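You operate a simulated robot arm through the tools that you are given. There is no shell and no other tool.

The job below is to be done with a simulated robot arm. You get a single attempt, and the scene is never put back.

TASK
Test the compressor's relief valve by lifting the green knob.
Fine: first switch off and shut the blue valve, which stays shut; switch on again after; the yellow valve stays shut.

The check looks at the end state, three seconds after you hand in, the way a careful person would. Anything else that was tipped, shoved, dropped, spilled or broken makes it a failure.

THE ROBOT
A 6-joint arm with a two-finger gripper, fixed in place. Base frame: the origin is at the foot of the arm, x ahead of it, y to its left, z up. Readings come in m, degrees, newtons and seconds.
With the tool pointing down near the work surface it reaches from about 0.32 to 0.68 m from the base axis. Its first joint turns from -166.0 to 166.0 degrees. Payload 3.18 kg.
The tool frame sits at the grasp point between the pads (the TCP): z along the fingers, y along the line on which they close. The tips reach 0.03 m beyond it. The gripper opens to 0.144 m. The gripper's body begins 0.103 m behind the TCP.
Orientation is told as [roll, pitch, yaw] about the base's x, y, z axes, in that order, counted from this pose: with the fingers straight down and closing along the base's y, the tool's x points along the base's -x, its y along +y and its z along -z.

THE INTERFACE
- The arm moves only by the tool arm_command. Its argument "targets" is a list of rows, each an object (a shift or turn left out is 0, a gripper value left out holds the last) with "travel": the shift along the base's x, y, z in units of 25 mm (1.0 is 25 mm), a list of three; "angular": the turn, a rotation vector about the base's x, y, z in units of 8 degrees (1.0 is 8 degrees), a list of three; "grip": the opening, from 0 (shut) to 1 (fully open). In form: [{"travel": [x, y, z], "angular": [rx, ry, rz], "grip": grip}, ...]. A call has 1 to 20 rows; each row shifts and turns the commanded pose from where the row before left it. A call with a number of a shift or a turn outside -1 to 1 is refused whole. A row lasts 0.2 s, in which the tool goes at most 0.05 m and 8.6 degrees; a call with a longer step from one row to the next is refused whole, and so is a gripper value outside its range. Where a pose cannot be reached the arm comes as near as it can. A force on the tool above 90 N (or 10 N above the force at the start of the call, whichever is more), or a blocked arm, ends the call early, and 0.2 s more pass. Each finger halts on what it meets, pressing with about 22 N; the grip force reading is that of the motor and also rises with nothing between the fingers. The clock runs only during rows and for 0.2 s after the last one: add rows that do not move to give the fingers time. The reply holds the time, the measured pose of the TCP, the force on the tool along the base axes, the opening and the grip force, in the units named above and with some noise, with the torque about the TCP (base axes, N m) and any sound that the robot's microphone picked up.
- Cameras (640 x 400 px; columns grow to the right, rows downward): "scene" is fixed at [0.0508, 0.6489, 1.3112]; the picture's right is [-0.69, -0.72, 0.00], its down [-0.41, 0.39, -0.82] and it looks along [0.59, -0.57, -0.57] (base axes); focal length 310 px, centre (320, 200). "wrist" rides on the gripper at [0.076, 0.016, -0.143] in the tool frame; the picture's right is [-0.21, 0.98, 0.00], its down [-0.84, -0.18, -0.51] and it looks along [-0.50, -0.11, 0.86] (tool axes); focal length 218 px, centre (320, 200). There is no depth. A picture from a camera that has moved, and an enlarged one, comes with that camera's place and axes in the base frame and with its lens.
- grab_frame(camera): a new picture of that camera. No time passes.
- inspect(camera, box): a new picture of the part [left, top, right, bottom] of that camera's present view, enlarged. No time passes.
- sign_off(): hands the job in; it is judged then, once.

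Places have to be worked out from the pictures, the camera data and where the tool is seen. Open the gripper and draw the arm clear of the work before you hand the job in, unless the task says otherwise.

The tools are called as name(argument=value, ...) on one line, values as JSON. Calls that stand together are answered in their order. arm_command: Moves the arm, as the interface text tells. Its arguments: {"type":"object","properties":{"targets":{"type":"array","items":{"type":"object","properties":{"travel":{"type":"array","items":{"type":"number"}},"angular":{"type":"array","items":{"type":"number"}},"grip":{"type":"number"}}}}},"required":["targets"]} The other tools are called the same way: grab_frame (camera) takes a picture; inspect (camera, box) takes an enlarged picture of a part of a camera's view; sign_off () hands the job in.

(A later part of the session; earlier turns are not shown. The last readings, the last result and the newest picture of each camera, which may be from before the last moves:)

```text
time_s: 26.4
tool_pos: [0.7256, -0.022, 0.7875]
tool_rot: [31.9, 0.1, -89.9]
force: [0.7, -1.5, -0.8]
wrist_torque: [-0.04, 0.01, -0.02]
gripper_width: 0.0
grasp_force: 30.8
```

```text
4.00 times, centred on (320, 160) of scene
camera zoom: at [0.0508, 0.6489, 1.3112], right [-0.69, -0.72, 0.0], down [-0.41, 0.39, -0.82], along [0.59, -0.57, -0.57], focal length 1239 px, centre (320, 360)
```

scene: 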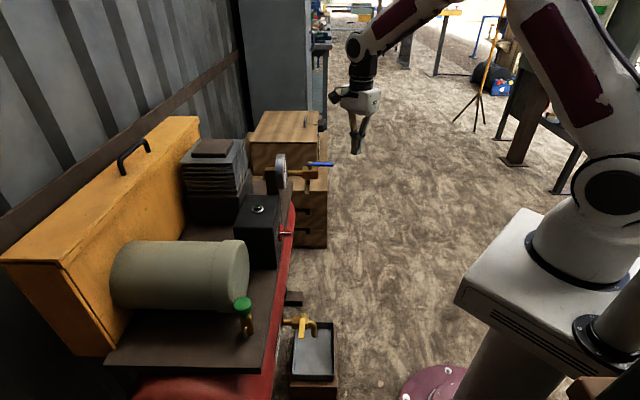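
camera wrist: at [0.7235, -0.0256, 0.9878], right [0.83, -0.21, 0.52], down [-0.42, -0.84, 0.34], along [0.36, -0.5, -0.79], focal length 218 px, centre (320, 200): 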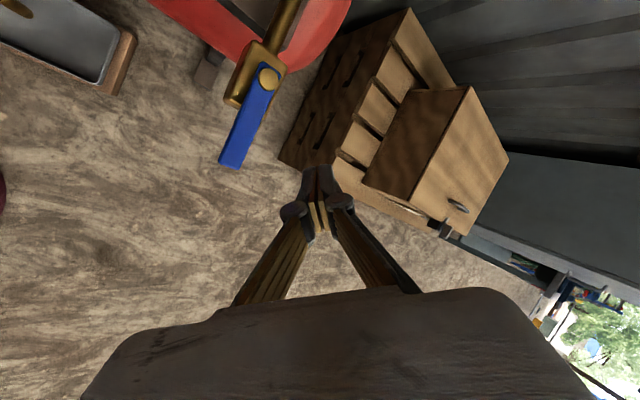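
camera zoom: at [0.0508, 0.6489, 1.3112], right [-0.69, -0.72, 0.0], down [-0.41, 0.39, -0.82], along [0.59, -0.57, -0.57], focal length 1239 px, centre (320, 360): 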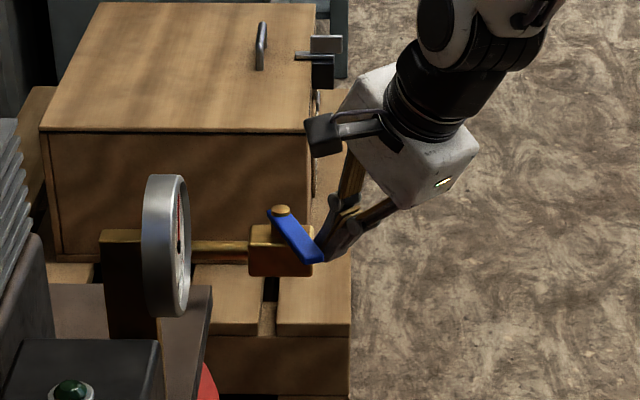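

The lever is about two thirds of the way. I'll finish the quarter turn with small steps, watching for the stop.

arm_command(targets=[{"travel": [0.0, 0.173, 0]}, {"travel": [0.0, 0.173, 0]}, {"travel": [0.02, 0.173, 0]}, {"travel": [0.02, 0.173, 0]}, {"travel": [0.04, 0.173, 0]}, {"travel": [0.04, 0.173, 0]}])

inspect(camera="wrist", box=[180, 20, 480, 240])

inspect(camera="scene", box=[260, 110, 380, 210])

```text
time_s: 27.8
tool_pos: [0.7285, 0.0028, 0.786]
tool_rot: [31.9, 0.1, -90.1]
force: [-3.0, -12.5, 1.4]
wrist_torque: [-0.17, 0.0, -0.23]
gripper_width: 0.0
grasp_force: 30.5
```

```text
1.82 times, centred on (330, 130) of wrist
camera zoom: at [0.668, 0.0772, 0.9155], right [0.83, -0.21, 0.52], down [-0.42, -0.84, 0.33], along [0.36, -0.5, -0.79], focal length 397 px, centre (302, 327)
```

zoom: 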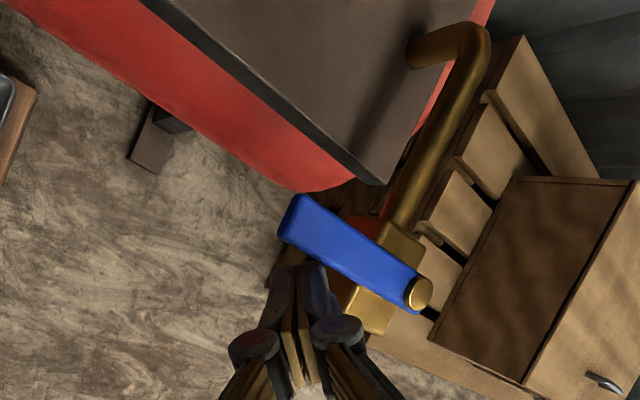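

```text
4.00 times, centred on (320, 160) of scene
camera zoom: at [0.0508, 0.6489, 1.3112], right [-0.69, -0.72, 0.0], down [-0.41, 0.39, -0.82], along [0.59, -0.57, -0.57], focal length 1239 px, centre (320, 360)
```

zoom: 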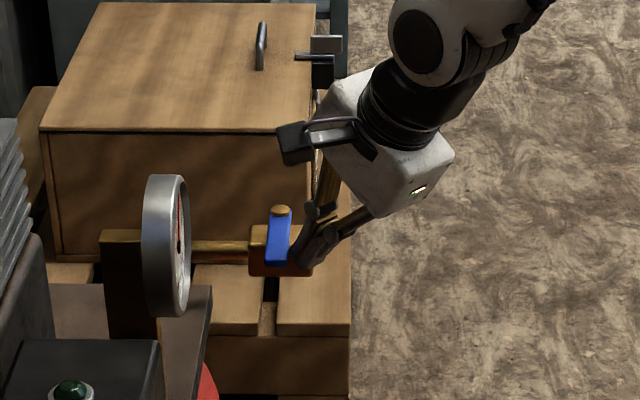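

Force rose to about 12 N and the lever now stands square across the pipe, so it's likely on its stop. I'll press a couple of mm more to confirm, then back off.

arm_command(targets=[{"travel": [0.05, 0.06, 0]}])

inspect(camera="wrist", box=[180, 20, 480, 240])

```text
time_s: 28.2
tool_pos: [0.7292, 0.0027, 0.7875]
tool_rot: [31.9, 0.1, -90.1]
force: [-12.9, -23.7, 7.1]
wrist_torque: [-0.23, 0.0, -0.35]
gripper_width: 0.0001
grasp_force: 31.0
```

```text
1.82 times, centred on (330, 130) of wrist
camera zoom: at [0.6685, 0.078, 0.9154], right [0.83, -0.21, 0.51], down [-0.42, -0.84, 0.34], along [0.36, -0.5, -0.79], focal length 397 px, centre (302, 327)
```

zoom: 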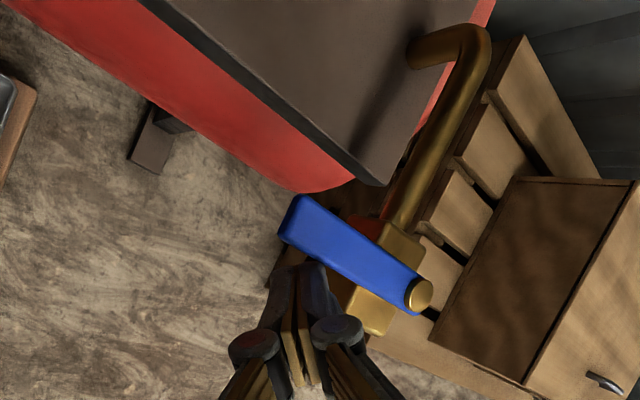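

The lever is firmly against its stop: the force rises without any movement, so the blue valve is shut. I'll back off from it, rise, and straighten up while heading back toward the relief valve side.

arm_command(targets=[{"travel": [-0.3, -0.4, 0]}, {"travel": [-0.4, -0.4, 0.2]}, {"travel": [-0.6, 0, 0.8]}, {"travel": [-0.7, 0.1, 1.0]}, {"travel": [-0.8, 0.2, 1.0]}, {"travel": [-0.9, 0.3, 1.0], "angular": [0, 0.8, 0]}, {"travel": [-0.9, 0.5, 0.8], "angular": [0, 0.8, 0]}, {"travel": [-0.9, 0.6, 0.5], "angular": [0, 0.8, 0]}, {"travel": [-0.9, 0.8, 0], "angular": [0, 0.8, 0]}, {"travel": [-0.6, 0.9, 0], "angular": [0, 0.8, 0]}])

grab_frame(camera="scene")

grab_frame(camera="wrist")

```text
time_s: 30.4
tool_pos: [0.5564, 0.0682, 0.9191]
tool_rot: [-0.2, 0.0, -90.1]
force: [-0.6, 0.2, 0.4]
wrist_torque: [0.0, -0.03, 0.0]
gripper_width: 0.0
grasp_force: 30.6
```

```text
taken
```

scene: 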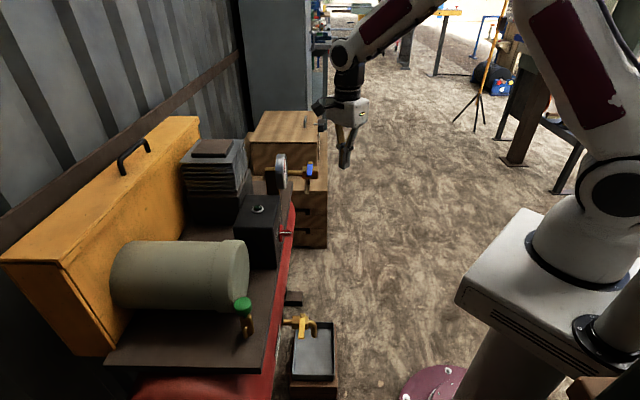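

```text
taken
camera wrist: at [0.5739, 0.1439, 1.06], right [0.98, -0.21, 0.0], down [-0.18, -0.84, 0.51], along [-0.11, -0.5, -0.86], focal length 218 px, centre (320, 200)
```

wrist: 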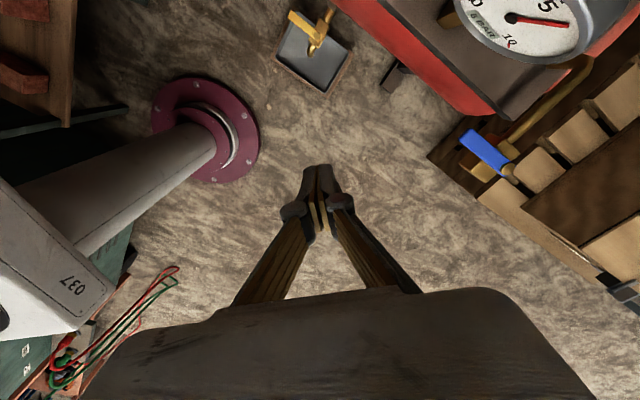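

The blue valve is shut across the pipe and the switch is at OFF. I'll move to a viewing point in front of and above the green knob, with yaw -45°, and open the gripper.

arm_command(targets=[{"travel": [-0.54, 0.9, 0.1], "angular": [0, 0, 0.8]}, {"travel": [-0.54, 0.9, 0.1], "angular": [0, 0, 0.8]}, {"travel": [-0.54, 0.9, 0.1], "angular": [0, 0, 0.8]}, {"travel": [-0.54, 0.9, 0.1], "angular": [0, 0, 0.8]}, {"travel": [-0.54, 0.9, 0.1], "angular": [0, 0, 0.8]}, {"travel": [-0.54, 0.9, 0.1], "angular": [0, 0, 0.8]}, {"travel": [-0.54, 0.9, 0.1], "angular": [0, 0, 0.83]}, {"travel": [-0.54, 0.9, 0.1]}, {"travel": [-0.54, 0.9, 0.1]}, {"travel": [-0.54, 0.9, 0.1]}, {"travel": [-0.54, 0.9, 0.1], "grip": 0.6}, {"travel": [-0.54, 0.9, 0.1]}, {"travel": [-0.54, 0.9, 0.1]}])

grab_frame(camera="wrist")

grab_frame(camera="scene")

```text
time_s: 33.2
tool_pos: [0.3815, 0.3625, 0.9524]
tool_rot: [-0.1, 0.0, -45.0]
force: [-0.6, -0.1, -0.2]
wrist_torque: [-0.03, -0.02, -0.01]
gripper_width: 0.0867
grasp_force: 0.1
```

```text
taken
camera wrist: at [0.3389, 0.4275, 1.093], right [0.84, 0.54, 0.0], down [0.47, -0.72, 0.51], along [0.27, -0.43, -0.86], focal length 218 px, centre (320, 200)
```

wrist: 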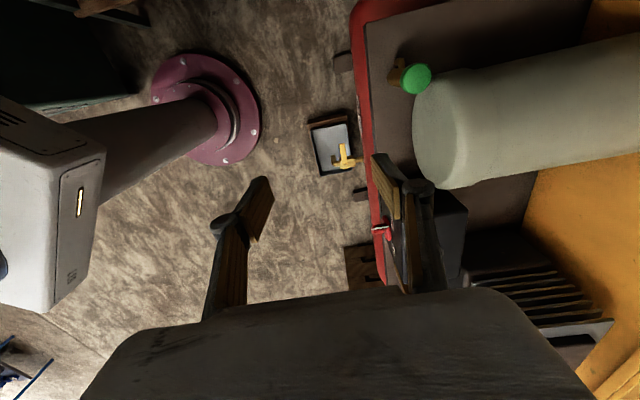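

```text
taken
```

scene: 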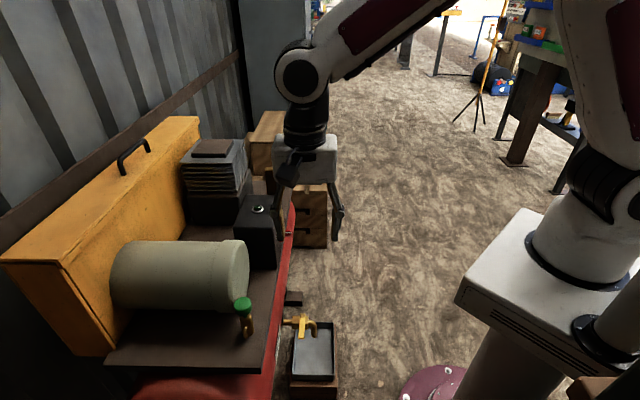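

inspect(camera="wrist", box=[350, 30, 510, 200])

```text
2.35 times, centred on (430, 115) of wrist
camera zoom: at [0.3389, 0.4275, 1.093], right [0.84, 0.54, 0.0], down [0.47, -0.72, 0.51], along [0.27, -0.43, -0.86], focal length 514 px, centre (61, 400)
```

zoom: 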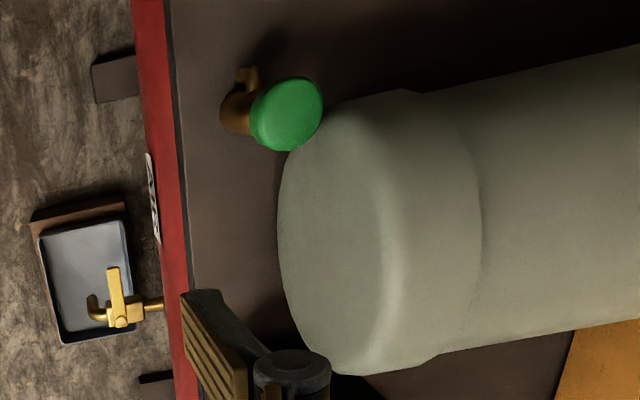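

The motor's front end sits just behind the knob on the +e side, so closing along h would hit it. Closing along e, in front of the motor face, fits. I'll yaw to +45° and add a small outward tilt, staying above and in front of the knob.

arm_command(targets=[{"angular": [0, 0, 1], "travel": [0, 0.2, 0]}, {"angular": [0, 0, 1], "travel": [0, 0.2, 0]}, {"angular": [0, 0, 1], "travel": [0, 0.2, 0]}, {"angular": [0, 0, 1], "travel": [0, 0.2, 0]}, {"angular": [0, 0, 1], "travel": [0, 0.2, 0]}, {"angular": [0, 0, 1], "travel": [0, 0.2, 0]}, {"angular": [0, 0, 1], "travel": [0, 0.2, 0]}, {"angular": [0, 0, 1], "travel": [0, 0.2, 0]}, {"angular": [0, 0, 1], "travel": [0, 0.2, 0]}, {"angular": [0, 0, 1], "travel": [0, 0.2, 0]}, {"angular": [0, 0, 1], "travel": [0, 0.2, 0]}, {"angular": [0, 0, 0.25], "travel": [0, 0.2, 0]}, {"angular": [0.663, -0.663, 0], "travel": [0.1, 0.2, -0.2]}, {"angular": [0.663, -0.663, 0], "travel": [0.1, 0.1, -0.3]}])

grab_frame(camera="wrist")

grab_frame(camera="scene")

```text
time_s: 36.2
tool_pos: [0.3803, 0.4244, 0.9301]
tool_rot: [-0.1, -15.1, 45.0]
force: [0.1, 0.4, -0.2]
wrist_torque: [0.02, 0.02, -0.04]
gripper_width: 0.0862
grasp_force: 0.1
out of reach, approached as far as the arm can: row 7, 9, 11
```

```text
taken
camera wrist: at [0.2907, 0.3574, 1.0468], right [-0.55, 0.83, 0.05], down [0.61, 0.36, 0.71], along [0.57, 0.42, -0.7], focal length 218 px, centre (320, 200)
```

wrist: 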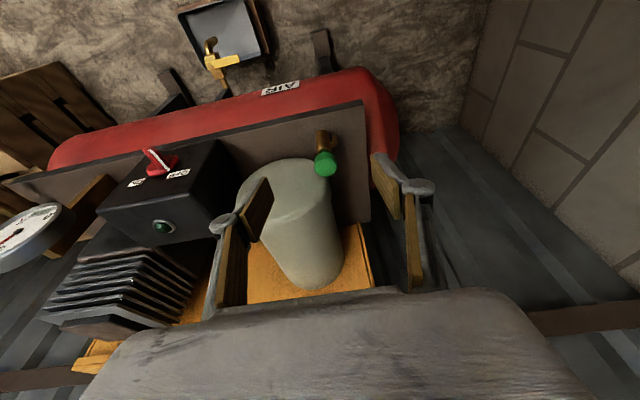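

```text
taken
```

scene: 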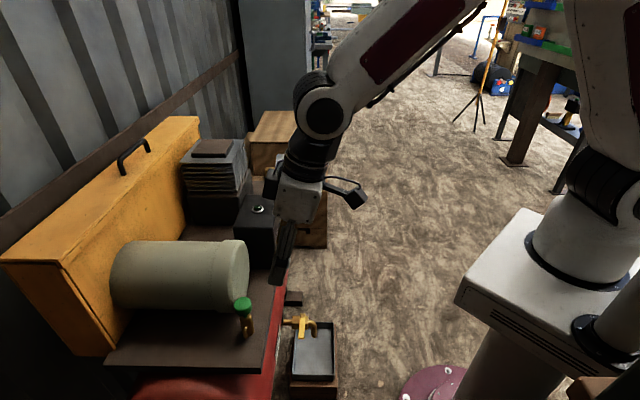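

I'm in front of and above the knob with the fingers straddling its line. I'll zoom in to align precisely.

inspect(camera="wrist", box=[260, 100, 400, 240])

inspect(camera="scene", box=[200, 200, 340, 350])

```text
2.86 times, centred on (330, 170) of wrist
camera zoom: at [0.2907, 0.3574, 1.0468], right [-0.55, 0.83, 0.05], down [0.61, 0.36, 0.71], along [0.57, 0.42, -0.7], focal length 624 px, centre (291, 286)
```

zoom: 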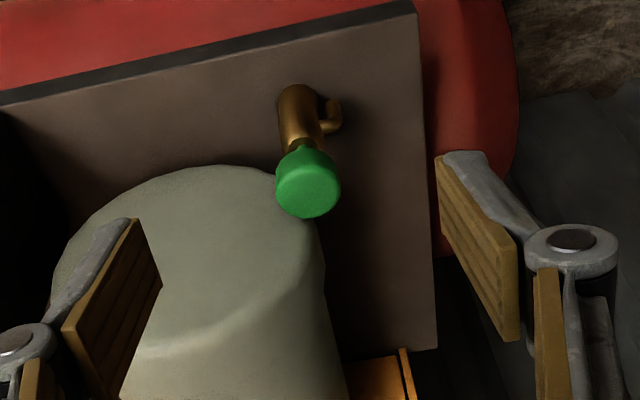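

```text
2.67 times, centred on (270, 275) of scene
camera zoom: at [0.0508, 0.6489, 1.3112], right [-0.69, -0.72, 0.0], down [-0.41, 0.39, -0.82], along [0.59, -0.57, -0.57], focal length 826 px, centre (453, 0)
```

zoom: 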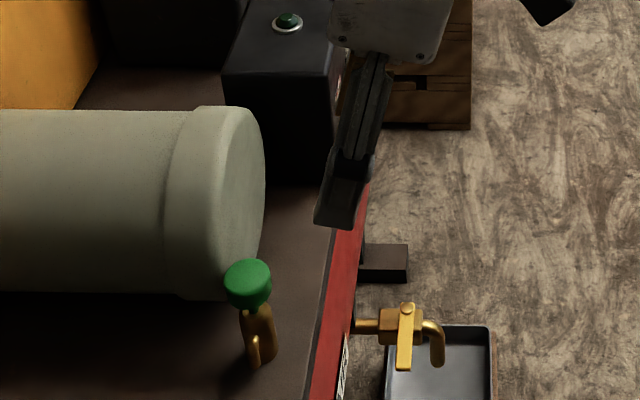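

The knob top is at about (s 0.6575, e -0.030, z 0.783), with a radius of about 18 mm. I'll come down so the open fingers straddle it, staying clear of the motor face at s of about 0.675.

arm_command(targets=[{"travel": [0.352, 0.338, -0.8]}, {"travel": [0.352, 0.338, -0.8]}, {"travel": [0.352, 0.338, -0.8]}, {"travel": [0.352, 0.338, -0.8]}, {"travel": [0.352, 0.338, -0.8]}])

grab_frame(camera="wrist")

inspect(camera="scene", box=[180, 200, 340, 350])

```text
time_s: 37.4
tool_pos: [0.4232, 0.4674, 0.8298]
tool_rot: [-0.1, -14.9, 44.9]
force: [0.1, -0.1, -0.1]
wrist_torque: [-0.03, -0.01, -0.02]
gripper_width: 0.0865
grasp_force: 0.0
```

```text
taken
camera wrist: at [0.334, 0.4003, 0.9463], right [-0.55, 0.83, 0.05], down [0.61, 0.36, 0.71], along [0.57, 0.42, -0.7], focal length 218 px, centre (320, 200)
```

wrist: 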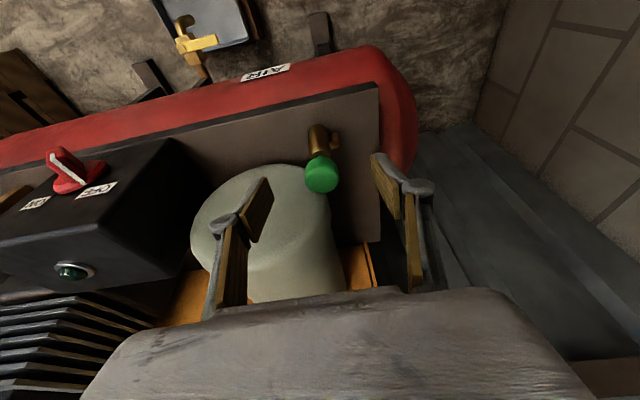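

```text
2.67 times, centred on (260, 275) of scene
camera zoom: at [0.0508, 0.6489, 1.3112], right [-0.69, -0.72, 0.0], down [-0.41, 0.39, -0.82], along [0.59, -0.57, -0.57], focal length 826 px, centre (480, 0)
```

zoom: 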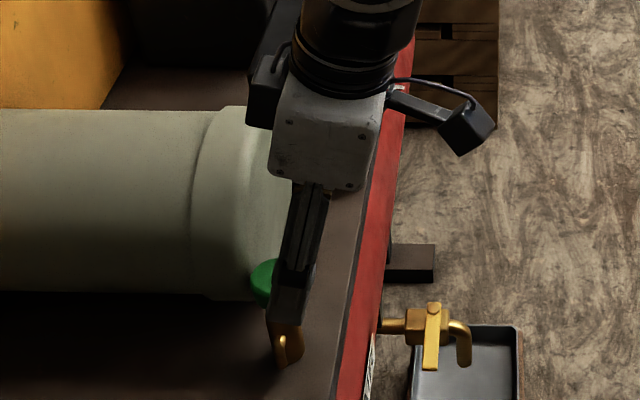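

The knob sits centred between the fingers. I'll descend to grasp height in small steps.

arm_command(targets=[{"travel": [0.108, 0.084, -0.5]}, {"travel": [0.108, 0.084, -0.5]}, {"travel": [0.108, 0.084, -0.5]}, {"travel": [0, 0, -0.5]}])

grab_frame(camera="wrist")

inspect(camera="scene", box=[180, 200, 340, 350])

```text
time_s: 38.4
tool_pos: [0.4324, 0.4723, 0.7798]
tool_rot: [-0.1, -14.9, 45.0]
force: [-0.6, -0.5, -0.7]
wrist_torque: [0.01, -0.02, -0.03]
gripper_width: 0.0862
grasp_force: 0.0
```

```text
taken
camera wrist: at [0.3428, 0.405, 0.8967], right [-0.55, 0.83, 0.05], down [0.61, 0.36, 0.71], along [0.57, 0.42, -0.7], focal length 218 px, centre (320, 200)
```

wrist: 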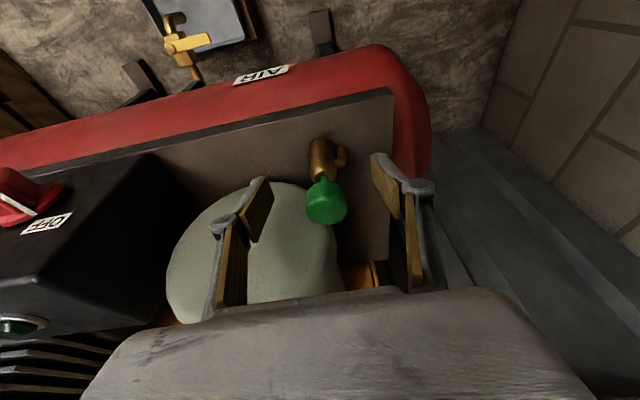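

```text
2.67 times, centred on (260, 275) of scene
camera zoom: at [0.0508, 0.6489, 1.3112], right [-0.69, -0.72, 0.0], down [-0.41, 0.39, -0.82], along [0.59, -0.57, -0.57], focal length 826 px, centre (480, 0)
```

zoom: 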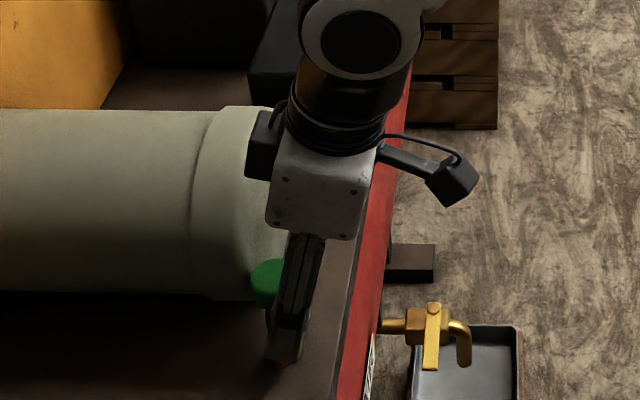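

The knob is centred in e and slightly ahead of the pads. I'll move in 8 mm and close the fingers on it.

arm_command(targets=[{"travel": [0.113, 0.113, 0]}, {"travel": [0.113, 0.113, 0]}, {"grip": 0.3}, {"grip": 0}, {}, {}])

grab_frame(camera="wrist")

inspect(camera="scene", box=[180, 200, 340, 350])

```text
time_s: 39.8
tool_pos: [0.436, 0.4804, 0.7808]
tool_rot: [-0.1, -15.0, 45.1]
force: [-13.4, 11.5, -1.7]
wrist_torque: [0.14, 0.29, 0.31]
gripper_width: 0.028
grasp_force: 45.6
```

```text
taken
camera wrist: at [0.3473, 0.4119, 0.8969], right [-0.55, 0.83, 0.05], down [0.61, 0.36, 0.71], along [0.57, 0.42, -0.7], focal length 218 px, centre (320, 200)
```

wrist: 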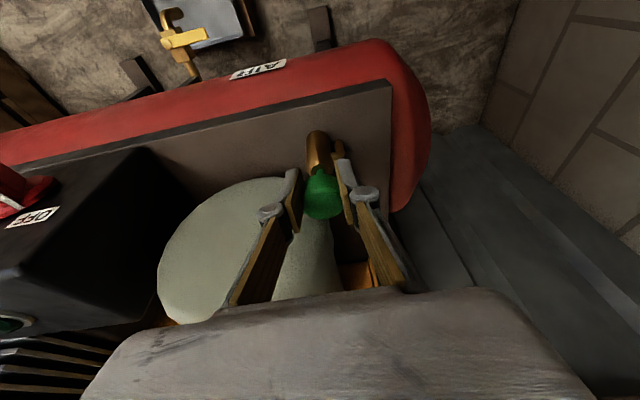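

```text
2.67 times, centred on (260, 275) of scene
camera zoom: at [0.0508, 0.6489, 1.3112], right [-0.69, -0.72, 0.0], down [-0.41, 0.39, -0.82], along [0.59, -0.57, -0.57], focal length 826 px, centre (480, 0)
```

zoom: 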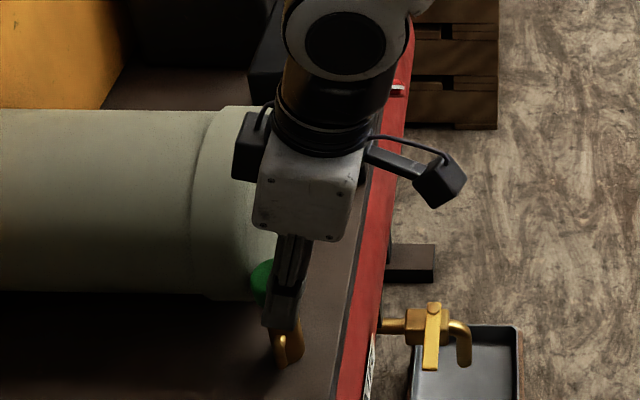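

The fingers have closed to 28 mm, but there's a 17 N sideways load, so the grip looks off-centre. I'll zoom in before going further.

inspect(camera="wrist", box=[250, 110, 410, 260])

inspect(camera="scene", box=[220, 270, 310, 350])

```text
2.67 times, centred on (330, 185) of wrist
camera zoom: at [0.3473, 0.4119, 0.8969], right [-0.55, 0.83, 0.05], down [0.61, 0.36, 0.71], along [0.57, 0.42, -0.7], focal length 582 px, centre (293, 240)
```

zoom: 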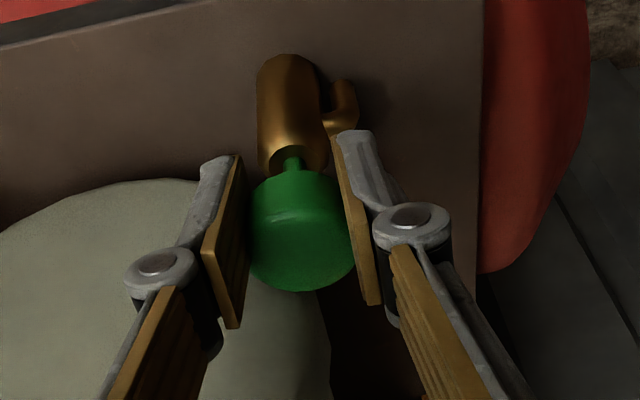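

```text
5.00 times, centred on (265, 310) of scene
camera zoom: at [0.0508, 0.6489, 1.3112], right [-0.69, -0.72, 0.0], down [-0.41, 0.39, -0.82], along [0.59, -0.57, -0.57], focal length 1549 px, centre (595, -350)
```

zoom: 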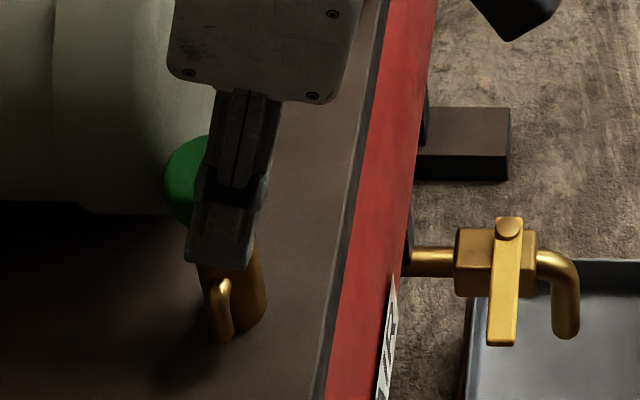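

Both pads touch the knob, but my centre was about 3 mm off in e. I'll shift by that amount to unload the sideways force before lifting.

arm_command(targets=[{"travel": [-0.085, 0.085, 0]}, {}])

```text
time_s: 40.4
tool_pos: [0.4371, 0.4791, 0.7802]
tool_rot: [-0.2, -14.9, 45.0]
force: [0.7, -3.6, 0.0]
wrist_torque: [-0.02, -0.02, 0.04]
gripper_width: 0.0282
grasp_force: 45.4
```

The sideways force is gone. Now I'll lift the knob in small steps, watching the force and the microphone.

arm_command(targets=[{"travel": [0, 0, 0.1]}, {"travel": [0, 0, 0.1]}, {}])

inspect(camera="wrist", box=[250, 110, 410, 260])

```text
time_s: 41.2
tool_pos: [0.4376, 0.4795, 0.7857]
tool_rot: [-0.1, -14.9, 44.9]
force: [14.8, -15.1, -2.7]
wrist_torque: [-0.43, -0.12, -0.08]
gripper_width: 0.0282
grasp_force: 45.1
```

```text
2.67 times, centred on (330, 185) of wrist
camera zoom: at [0.3471, 0.4124, 0.9014], right [-0.55, 0.84, 0.05], down [0.61, 0.36, 0.71], along [0.57, 0.42, -0.7], focal length 582 px, centre (293, 240)
```

zoom: 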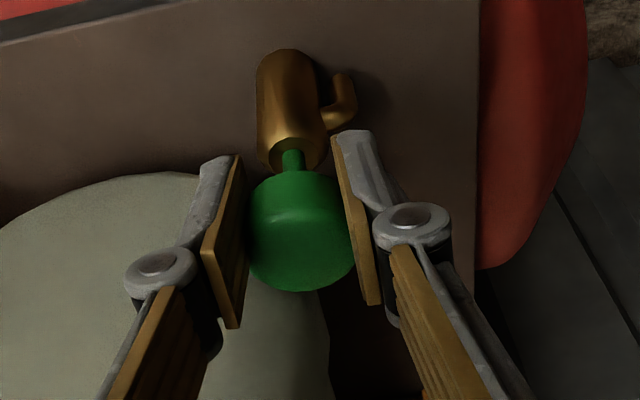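

The knob has come up about 5 mm with the gripper. I'll unload the sideways force a little and keep lifting slowly.

arm_command(targets=[{"travel": [0.04, -0.04, 0.1]}, {"travel": [0, 0, 0.1]}, {}])

inspect(camera="wrist", box=[250, 110, 410, 260])

```text
time_s: 42.0
tool_pos: [0.4385, 0.4798, 0.7897]
tool_rot: [-0.1, -15.0, 45.0]
force: [6.6, -5.9, -5.0]
wrist_torque: [-0.02, -0.14, -0.18]
gripper_width: 0.0281
grasp_force: 44.6
```

```text
2.67 times, centred on (330, 185) of wrist
camera zoom: at [0.3472, 0.4119, 0.9065], right [-0.55, 0.83, 0.05], down [0.61, 0.36, 0.71], along [0.57, 0.42, -0.7], focal length 582 px, centre (293, 240)
```

zoom: 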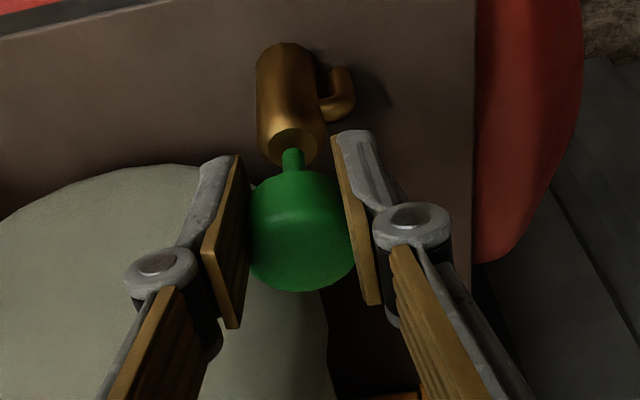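

About 10 mm of lift, with the spring load building gradually (5 N). No hiss yet, so I'll go on a little further.

arm_command(targets=[{"travel": [0, 0, 0.1]}, {"travel": [0, 0, 0.1]}, {}])

inspect(camera="wrist", box=[250, 110, 410, 260])

```text
time_s: 42.8
tool_pos: [0.4374, 0.4806, 0.7932]
tool_rot: [-0.1, -14.9, 44.9]
force: [7.5, -2.0, -8.0]
wrist_torque: [-0.06, -0.07, -0.11]
gripper_width: 0.0278
grasp_force: 44.6
```

```text
2.67 times, centred on (330, 185) of wrist
camera zoom: at [0.3472, 0.412, 0.9111], right [-0.55, 0.83, 0.05], down [0.61, 0.36, 0.71], along [0.57, 0.42, -0.7], focal length 582 px, centre (293, 240)
```

zoom: 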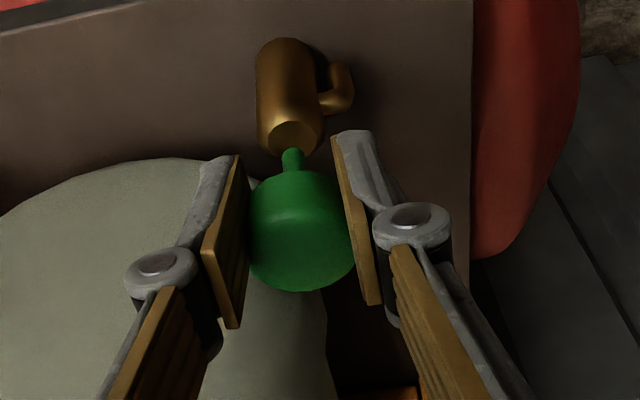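

The knob is up about 13 mm against an 8 N spring. I'll check whether the gauge reacts before deciding how much further or longer to hold it.

inspect(camera="scene", box=[255, 140, 335, 220])

inspect(camera="scene", box=[220, 270, 310, 350])

grab_frame(camera="wrist")

```text
5.00 times, centred on (295, 180) of scene
camera zoom: at [0.0508, 0.6489, 1.3112], right [-0.69, -0.72, 0.0], down [-0.41, 0.39, -0.82], along [0.59, -0.57, -0.57], focal length 1549 px, centre (445, 300)
```

zoom: 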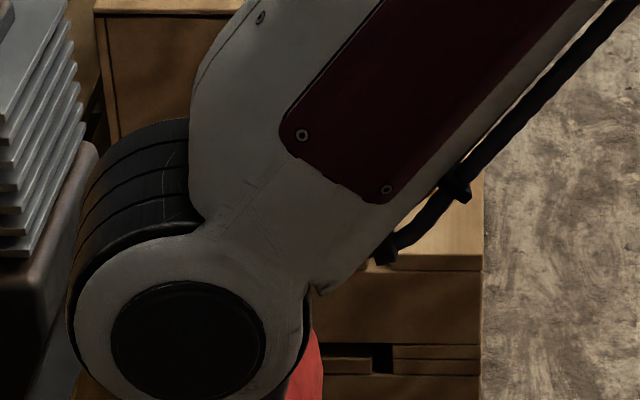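

```text
5.00 times, centred on (265, 310) of scene
camera zoom: at [0.0508, 0.6489, 1.3112], right [-0.69, -0.72, 0.0], down [-0.41, 0.39, -0.82], along [0.59, -0.57, -0.57], focal length 1549 px, centre (595, -350)
```

zoom: 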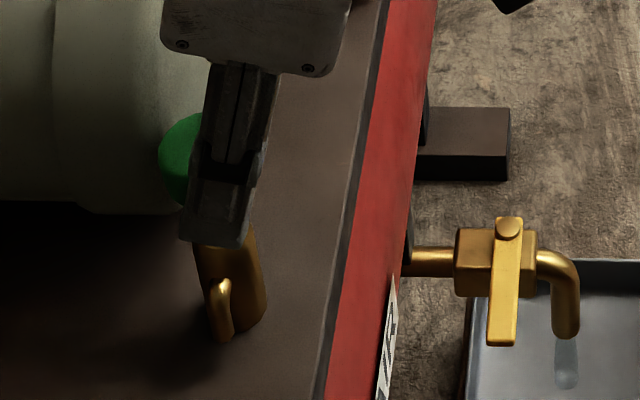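

```text
taken
camera wrist: at [0.3472, 0.412, 0.9111], right [-0.55, 0.83, 0.05], down [0.61, 0.36, 0.71], along [0.57, 0.42, -0.7], focal length 218 px, centre (320, 200)
```

wrist: 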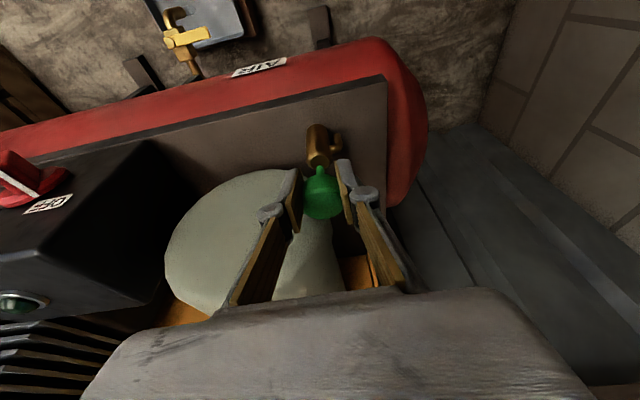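

The knob follows the gripper with the force still rising smoothly, so no stop has been reached. I'll lift another few mm and listen.

arm_command(targets=[{"travel": [0, 0, 0.1]}, {"travel": [0, 0, 0.1]}, {}, {}])

inspect(camera="wrist", box=[250, 110, 410, 260])

```text
time_s: 43.8
tool_pos: [0.4362, 0.4795, 0.797]
tool_rot: [-0.2, -14.7, 45.0]
force: [10.3, 3.9, -33.7]
wrist_torque: [-0.37, 0.26, -0.07]
gripper_width: 0.0281
grasp_force: 44.9
```

```text
2.67 times, centred on (330, 185) of wrist
camera zoom: at [0.3469, 0.4118, 0.9151], right [-0.55, 0.83, 0.05], down [0.61, 0.36, 0.7], along [0.57, 0.42, -0.71], focal length 582 px, centre (293, 240)
```

zoom: 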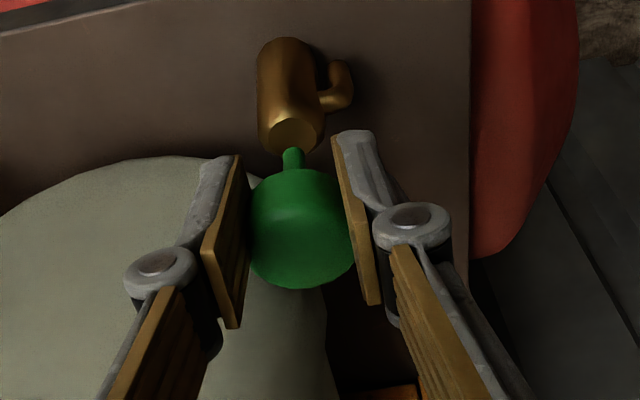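

The force jumped to 34 N, so the knob is at full lift against its stop. I'll ease down 2 mm and hold it open for a couple of seconds to vent.

arm_command(targets=[{"travel": [0, 0, -0.08]}, {}, {}, {}, {}, {}, {}, {}, {}, {}])

inspect(camera="wrist", box=[250, 110, 410, 260])

```text
time_s: 46.0
tool_pos: [0.4357, 0.4782, 0.7973]
tool_rot: [-0.1, -14.8, 45.0]
force: [-5.7, -13.1, -14.2]
wrist_torque: [-0.43, 0.32, -0.11]
gripper_width: 0.0284
grasp_force: 44.8
```

```text
2.67 times, centred on (330, 185) of wrist
camera zoom: at [0.3467, 0.4117, 0.9141], right [-0.55, 0.83, 0.05], down [0.61, 0.36, 0.71], along [0.57, 0.42, -0.71], focal length 582 px, centre (293, 240)
```

zoom: 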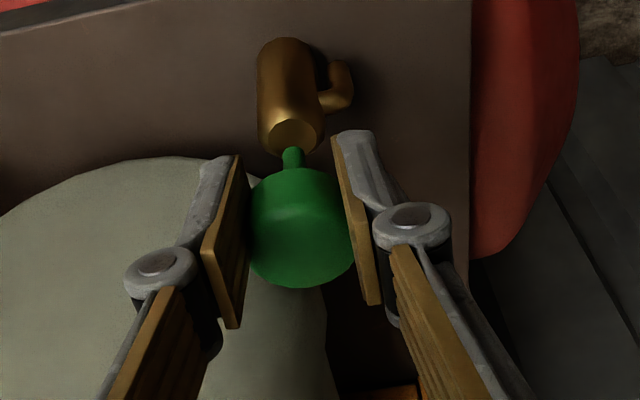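

No alarm or odd readings. I'll lower the knob back onto its seat and then open the fingers.

arm_command(targets=[{"travel": [0, 0, -0.144]}, {"travel": [0, 0, -0.144]}, {"travel": [0, 0, -0.144]}, {"travel": [0, 0, -0.144]}, {"travel": [0, 0, -0.1]}, {}])

inspect(camera="wrist", box=[250, 110, 410, 260])

```text
time_s: 47.4
tool_pos: [0.4365, 0.4788, 0.7823]
tool_rot: [-0.2, -15.0, 45.0]
force: [-8.9, -22.0, 7.5]
wrist_torque: [-0.41, 0.19, -0.18]
gripper_width: 0.0282
grasp_force: 45.3
```

```text
2.67 times, centred on (330, 185) of wrist
camera zoom: at [0.3467, 0.4118, 0.8987], right [-0.55, 0.83, 0.05], down [0.61, 0.36, 0.71], along [0.57, 0.42, -0.71], focal length 582 px, centre (293, 240)
```

zoom: 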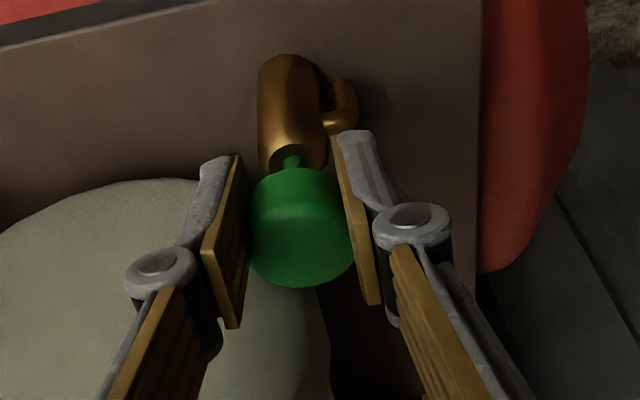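

The knob is back on its seat (force now slightly upward). I'll open the fingers and check that it stays down.

arm_command(targets=[{"grip": 0.35}, {"grip": 0.6}, {"grip": 0.6}, {"grip": 0.6}])

inspect(camera="wrist", box=[230, 110, 420, 260])

```text
time_s: 48.4
tool_pos: [0.4366, 0.4796, 0.7817]
tool_rot: [-0.2, -14.9, 45.0]
force: [0.4, -0.4, 0.1]
wrist_torque: [-0.02, -0.01, -0.01]
gripper_width: 0.0863
grasp_force: 0.1
```

```text
2.67 times, centred on (325, 185) of wrist
camera zoom: at [0.3471, 0.4125, 0.898], right [-0.55, 0.83, 0.05], down [0.61, 0.36, 0.71], along [0.57, 0.42, -0.7], focal length 582 px, centre (307, 240)
```

zoom: 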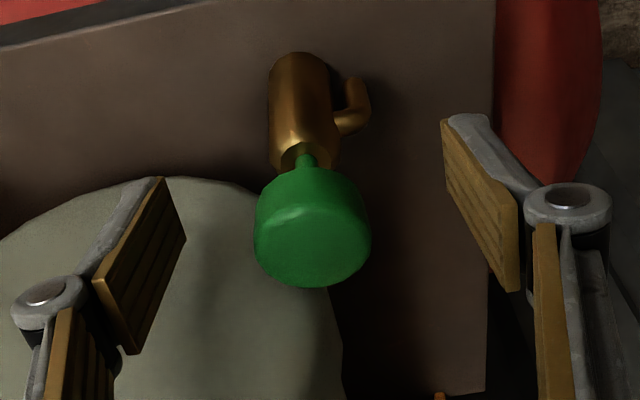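

The knob stays down on its seat. I'll back the open gripper out and rise clear of it.

arm_command(targets=[{"travel": [-0.113, -0.113, 0]}, {"travel": [-0.113, -0.113, 0]}, {"travel": [0, 0, 0.9]}, {"travel": [0, 0, 0.9]}, {"travel": [-0.4, -0.4, 0.9]}, {"travel": [-0.4, -0.4, 0.9]}, {"travel": [-0.4, -0.4, 0.9]}, {"travel": [-0.4, -0.4, 0.9]}, {"travel": [-0.4, -0.4, 0.9]}])

grab_frame(camera="wrist")

inspect(camera="scene", box=[200, 270, 360, 400])

```text
time_s: 50.4
tool_pos: [0.3789, 0.4256, 0.9384]
tool_rot: [-0.2, -14.8, 44.9]
force: [0.0, 0.8, -0.1]
wrist_torque: [0.03, 0.0, 0.03]
gripper_width: 0.0863
grasp_force: 0.1
```

```text
taken
camera wrist: at [0.2902, 0.3568, 1.0547], right [-0.55, 0.83, 0.05], down [0.61, 0.36, 0.71], along [0.57, 0.42, -0.7], focal length 218 px, centre (320, 200)
```

wrist: 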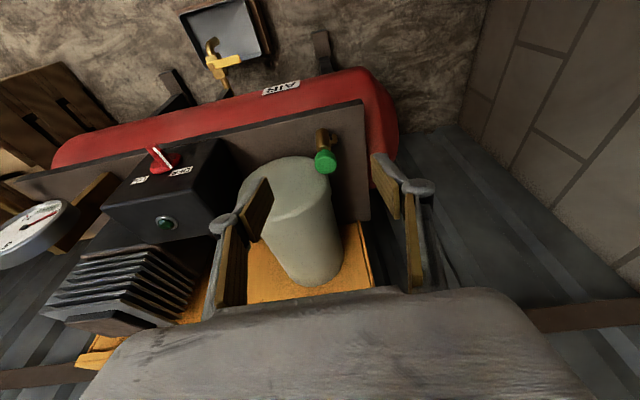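

```text
3.08 times, centred on (280, 335) of scene
camera zoom: at [0.0508, 0.6489, 1.3112], right [-0.69, -0.72, 0.0], down [-0.41, 0.39, -0.82], along [0.59, -0.57, -0.57], focal length 953 px, centre (443, -215)
```

zoom: 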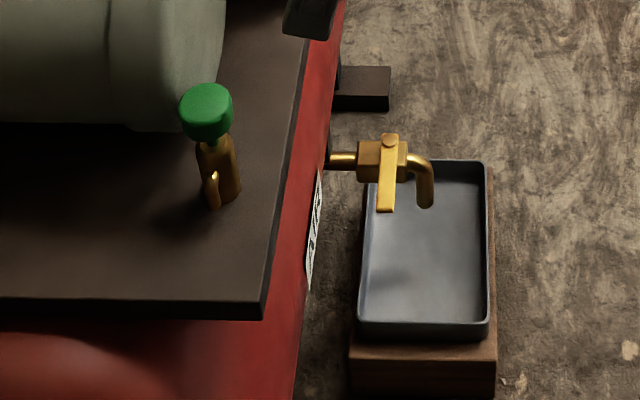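

The knob is back exactly where it started and the yellow valve is unchanged. I'll read the gauge now.

inspect(camera="wrist", box=[0, 130, 240, 300])

inspect(camera="wrist", box=[0, 190, 80, 275])

```text
2.35 times, centred on (120, 215) of wrist
camera zoom: at [0.2902, 0.3568, 1.0547], right [-0.55, 0.83, 0.05], down [0.61, 0.36, 0.71], along [0.57, 0.42, -0.7], focal length 514 px, centre (791, 165)
```

zoom: 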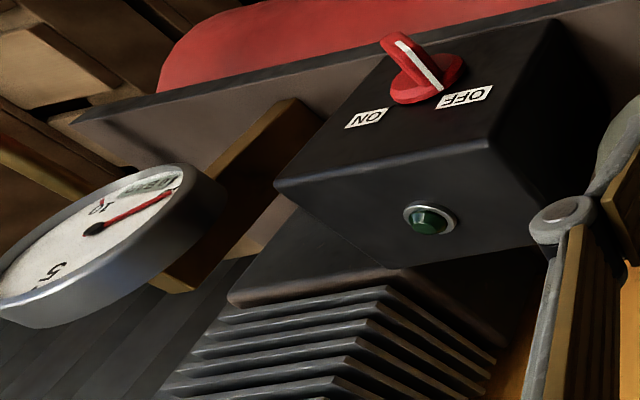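

```text
4.71 times, centred on (40, 232) of wrist
camera zoom: at [0.2902, 0.3568, 1.0547], right [-0.55, 0.83, 0.05], down [0.61, 0.36, 0.71], along [0.57, 0.42, -0.7], focal length 1027 px, centre (1638, 47)
```

zoom: 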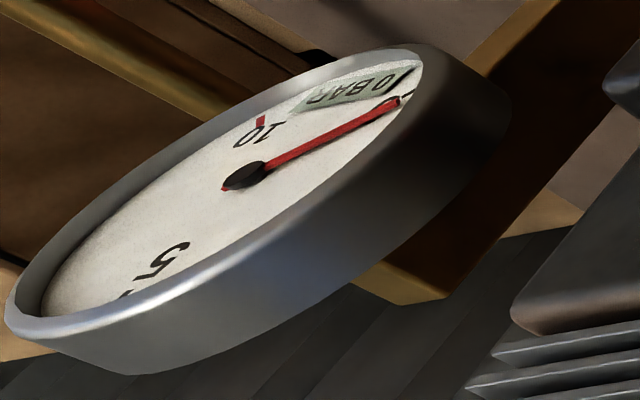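

The gauge reads 0 BAR, so the relief valve vented the tank. Now I'll go back to the switch: close the fingers, yaw to -45°, and move in front of the panel to the left of the bar.

arm_command(targets=[{"angular": [-0.663, 0.663, 0], "travel": [0.1, -0.4, 0.2], "grip": 0}, {"angular": [-0.663, 0.663, 0], "travel": [0.1, -0.6, 0]}, {"angular": [0, 0, -1], "travel": [0.22, -0.7, 0]}, {"angular": [0, 0, -1], "travel": [0.22, -0.7, 0]}, {"angular": [0, 0, -1], "travel": [0.22, -0.7, 0]}, {"angular": [0, 0, -1], "travel": [0.22, -0.7, 0]}, {"angular": [0, 0, -1], "travel": [0.22, -0.7, 0]}, {"angular": [0, 0, -1], "travel": [0.22, -0.7, 0]}, {"angular": [0, 0, -1], "travel": [0.22, -0.7, 0]}, {"angular": [0, 0, -1], "travel": [0.22, -0.7, 0]}, {"angular": [0, 0, -1], "travel": [0.22, -0.7, 0]}, {"angular": [0, 0, -1], "travel": [0.22, -0.7, 0]}, {"angular": [0, 0, -1], "travel": [0.22, -0.7, 0]}, {"angular": [0, 0, -0.25], "travel": [0.2, -0.2, 0]}])

grab_frame(camera="wrist")

```text
time_s: 53.4
tool_pos: [0.4528, 0.2029, 0.9435]
tool_rot: [-0.1, 0.0, -45.1]
force: [-0.5, 0.2, 0.5]
wrist_torque: [0.03, 0.01, 0.0]
gripper_width: 0.0001
grasp_force: 21.6
```

```text
taken
camera wrist: at [0.4096, 0.2673, 1.0853], right [0.84, 0.54, 0.0], down [0.47, -0.72, 0.51], along [0.27, -0.43, -0.86], focal length 218 px, centre (320, 200)
```

wrist: 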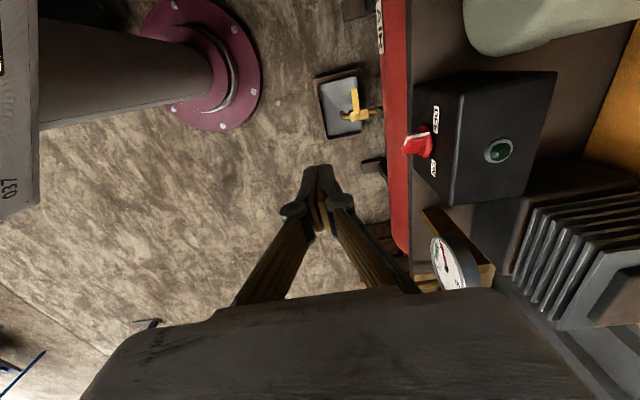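

I'm left of the bar now. I'll tilt 40° toward the panel and descend to the standoff, as I did before.

arm_command(targets=[{"angular": [0.707, -0.707, 0], "travel": [0.3, 0.29, -0.9]}, {"angular": [0.707, -0.707, 0], "travel": [0.3, 0.29, -0.9]}, {"angular": [0.707, -0.707, 0], "travel": [0.3, 0.29, -0.9]}, {"angular": [0.707, -0.707, 0], "travel": [0.3, 0.29, -0.9]}, {"angular": [0.707, -0.707, 0], "travel": [0.3, 0.29, -0.9]}, {"travel": [0.3, 0.29, -0.9]}, {"travel": [0, 0, -0.3]}])

grab_frame(camera="wrist")

```text
time_s: 55.0
tool_pos: [0.4761, 0.2521, 0.8248]
tool_rot: [32.2, 3.2, -42.8]
force: [0.1, -0.8, 0.3]
wrist_torque: [-0.02, -0.01, 0.0]
gripper_width: 0.0
grasp_force: 22.3
out of reach, approached as far as the arm can: row 3, 4, 5
```

```text
taken
camera wrist: at [0.3842, 0.2517, 0.9574], right [0.74, 0.44, 0.51], down [0.34, -0.9, 0.29], along [0.58, -0.04, -0.81], focal length 218 px, centre (320, 200)
```

wrist: 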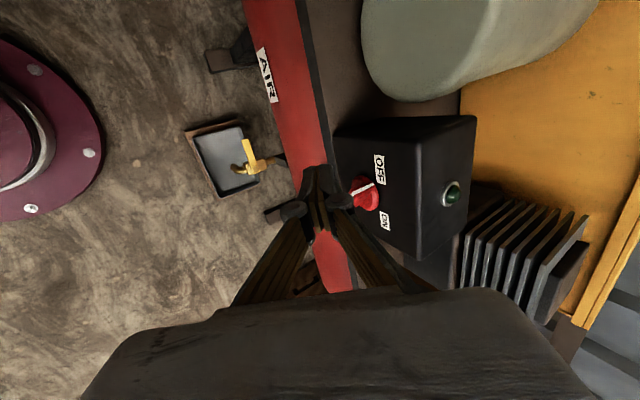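

The arm clipped the tilt to 32° there, with a slight twist. I'll move a bit outward and correct the orientation at the same time.

arm_command(targets=[{"angular": [0.148, -0.319, -0.092], "travel": [0.52, 0.14, -0.2]}, {"angular": [0.148, -0.319, -0.092], "travel": [0.52, 0.14, -0.3]}, {"angular": [0.148, -0.319, -0.092], "travel": [0.52, 0.14, -0.4]}])

grab_frame(camera="wrist")

```text
time_s: 55.8
tool_pos: [0.517, 0.2611, 0.8032]
tool_rot: [40.1, 0.2, -45.2]
force: [0.8, -1.1, 0.3]
wrist_torque: [-0.02, 0.05, 0.0]
gripper_width: 0.0001
grasp_force: 21.6
```

```text
taken
camera wrist: at [0.4066, 0.2589, 0.9219], right [0.68, 0.38, 0.63], down [0.27, -0.93, 0.27], along [0.68, -0.02, -0.73], focal length 218 px, centre (320, 200)
```

wrist: 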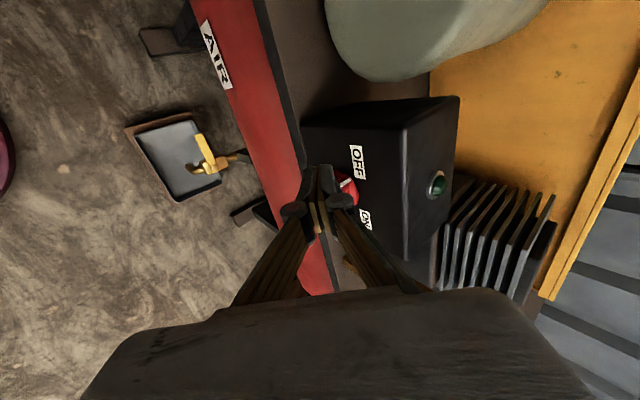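

Orientation is right again (40° tilt, yaw -45°). I'll move in so that the fingertip is just left of the bar's pointer end.

arm_command(targets=[{"travel": [0.311, 0.396, -0.44]}, {"travel": [0.311, 0.396, -0.44]}])

inspect(camera="wrist", box=[250, 100, 430, 260])

inspect(camera="scene", box=[230, 150, 370, 280])

```text
time_s: 56.4
tool_pos: [0.5328, 0.2828, 0.7811]
tool_rot: [40.0, 0.1, -45.1]
force: [-0.2, 0.3, 0.2]
wrist_torque: [-0.02, 0.03, -0.01]
gripper_width: 0.0
grasp_force: 22.1
```

```text
2.50 times, centred on (340, 180) of wrist
camera zoom: at [0.4229, 0.2791, 0.8995], right [0.68, 0.38, 0.63], down [0.27, -0.93, 0.27], along [0.68, -0.01, -0.73], focal length 546 px, centre (270, 250)
```

zoom: 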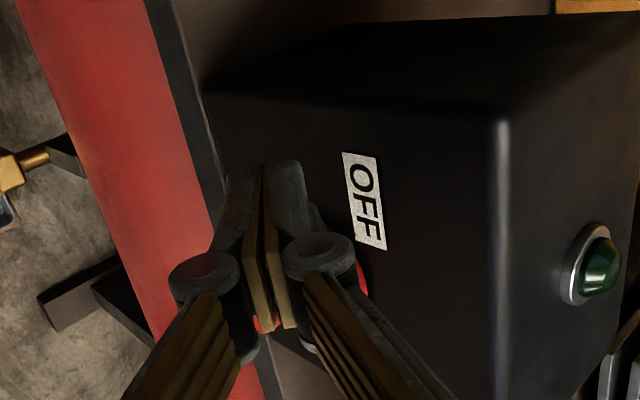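

```text
3.08 times, centred on (300, 215) of scene
camera zoom: at [0.0508, 0.6489, 1.3112], right [-0.69, -0.72, 0.0], down [-0.41, 0.39, -0.82], along [0.59, -0.57, -0.57], focal length 953 px, centre (382, 154)
```

zoom: 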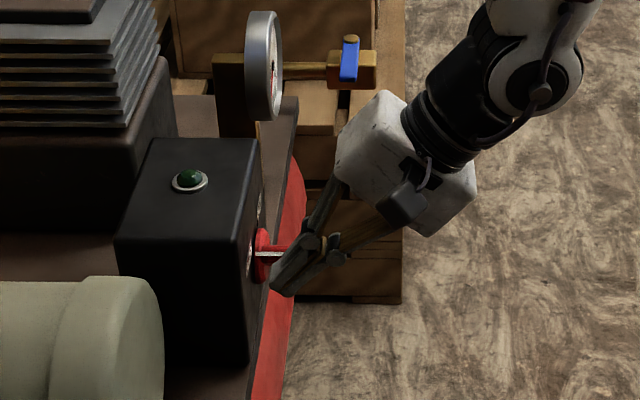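

The finger is in place left of the bar. I'll push right (+e) in small steps.

arm_command(targets=[{"travel": [0.1, -0.2, 0]}, {"travel": [0.153, -0.153, 0]}, {"travel": [0.153, -0.153, 0]}, {"travel": [0.153, -0.153, 0]}, {"travel": [0.153, -0.153, 0]}])

inspect(camera="wrist", box=[250, 100, 430, 260])

inspect(camera="scene", box=[250, 180, 350, 270])

```text
time_s: 57.6
tool_pos: [0.5503, 0.2612, 0.7818]
tool_rot: [40.1, 0.3, -45.1]
force: [0.9, 1.0, 0.7]
wrist_torque: [0.03, 0.03, 0.0]
gripper_width: 0.0003
grasp_force: 22.3
```

```text
2.50 times, centred on (340, 180) of wrist
camera zoom: at [0.4399, 0.2585, 0.8996], right [0.68, 0.38, 0.63], down [0.27, -0.93, 0.27], along [0.68, -0.02, -0.73], focal length 546 px, centre (270, 250)
```

zoom: 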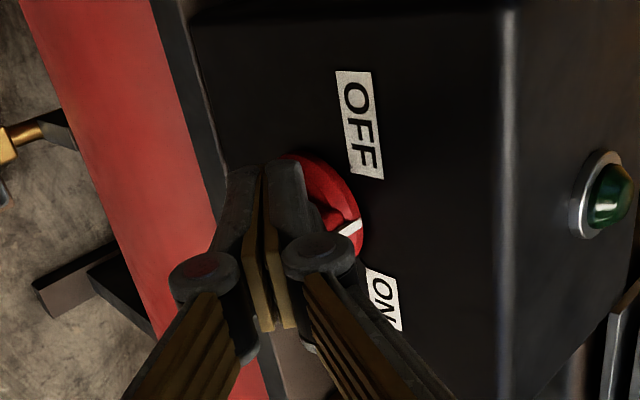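

```text
4.44 times, centred on (300, 225) of scene
camera zoom: at [0.0508, 0.6489, 1.3112], right [-0.69, -0.72, 0.0], down [-0.41, 0.39, -0.82], along [0.59, -0.57, -0.57], focal length 1377 px, centre (409, 89)
```

zoom: 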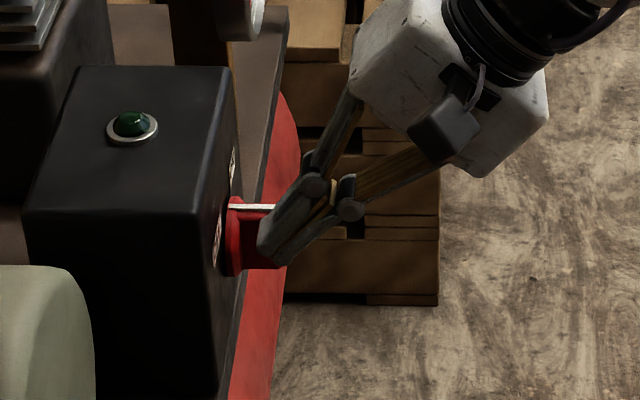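

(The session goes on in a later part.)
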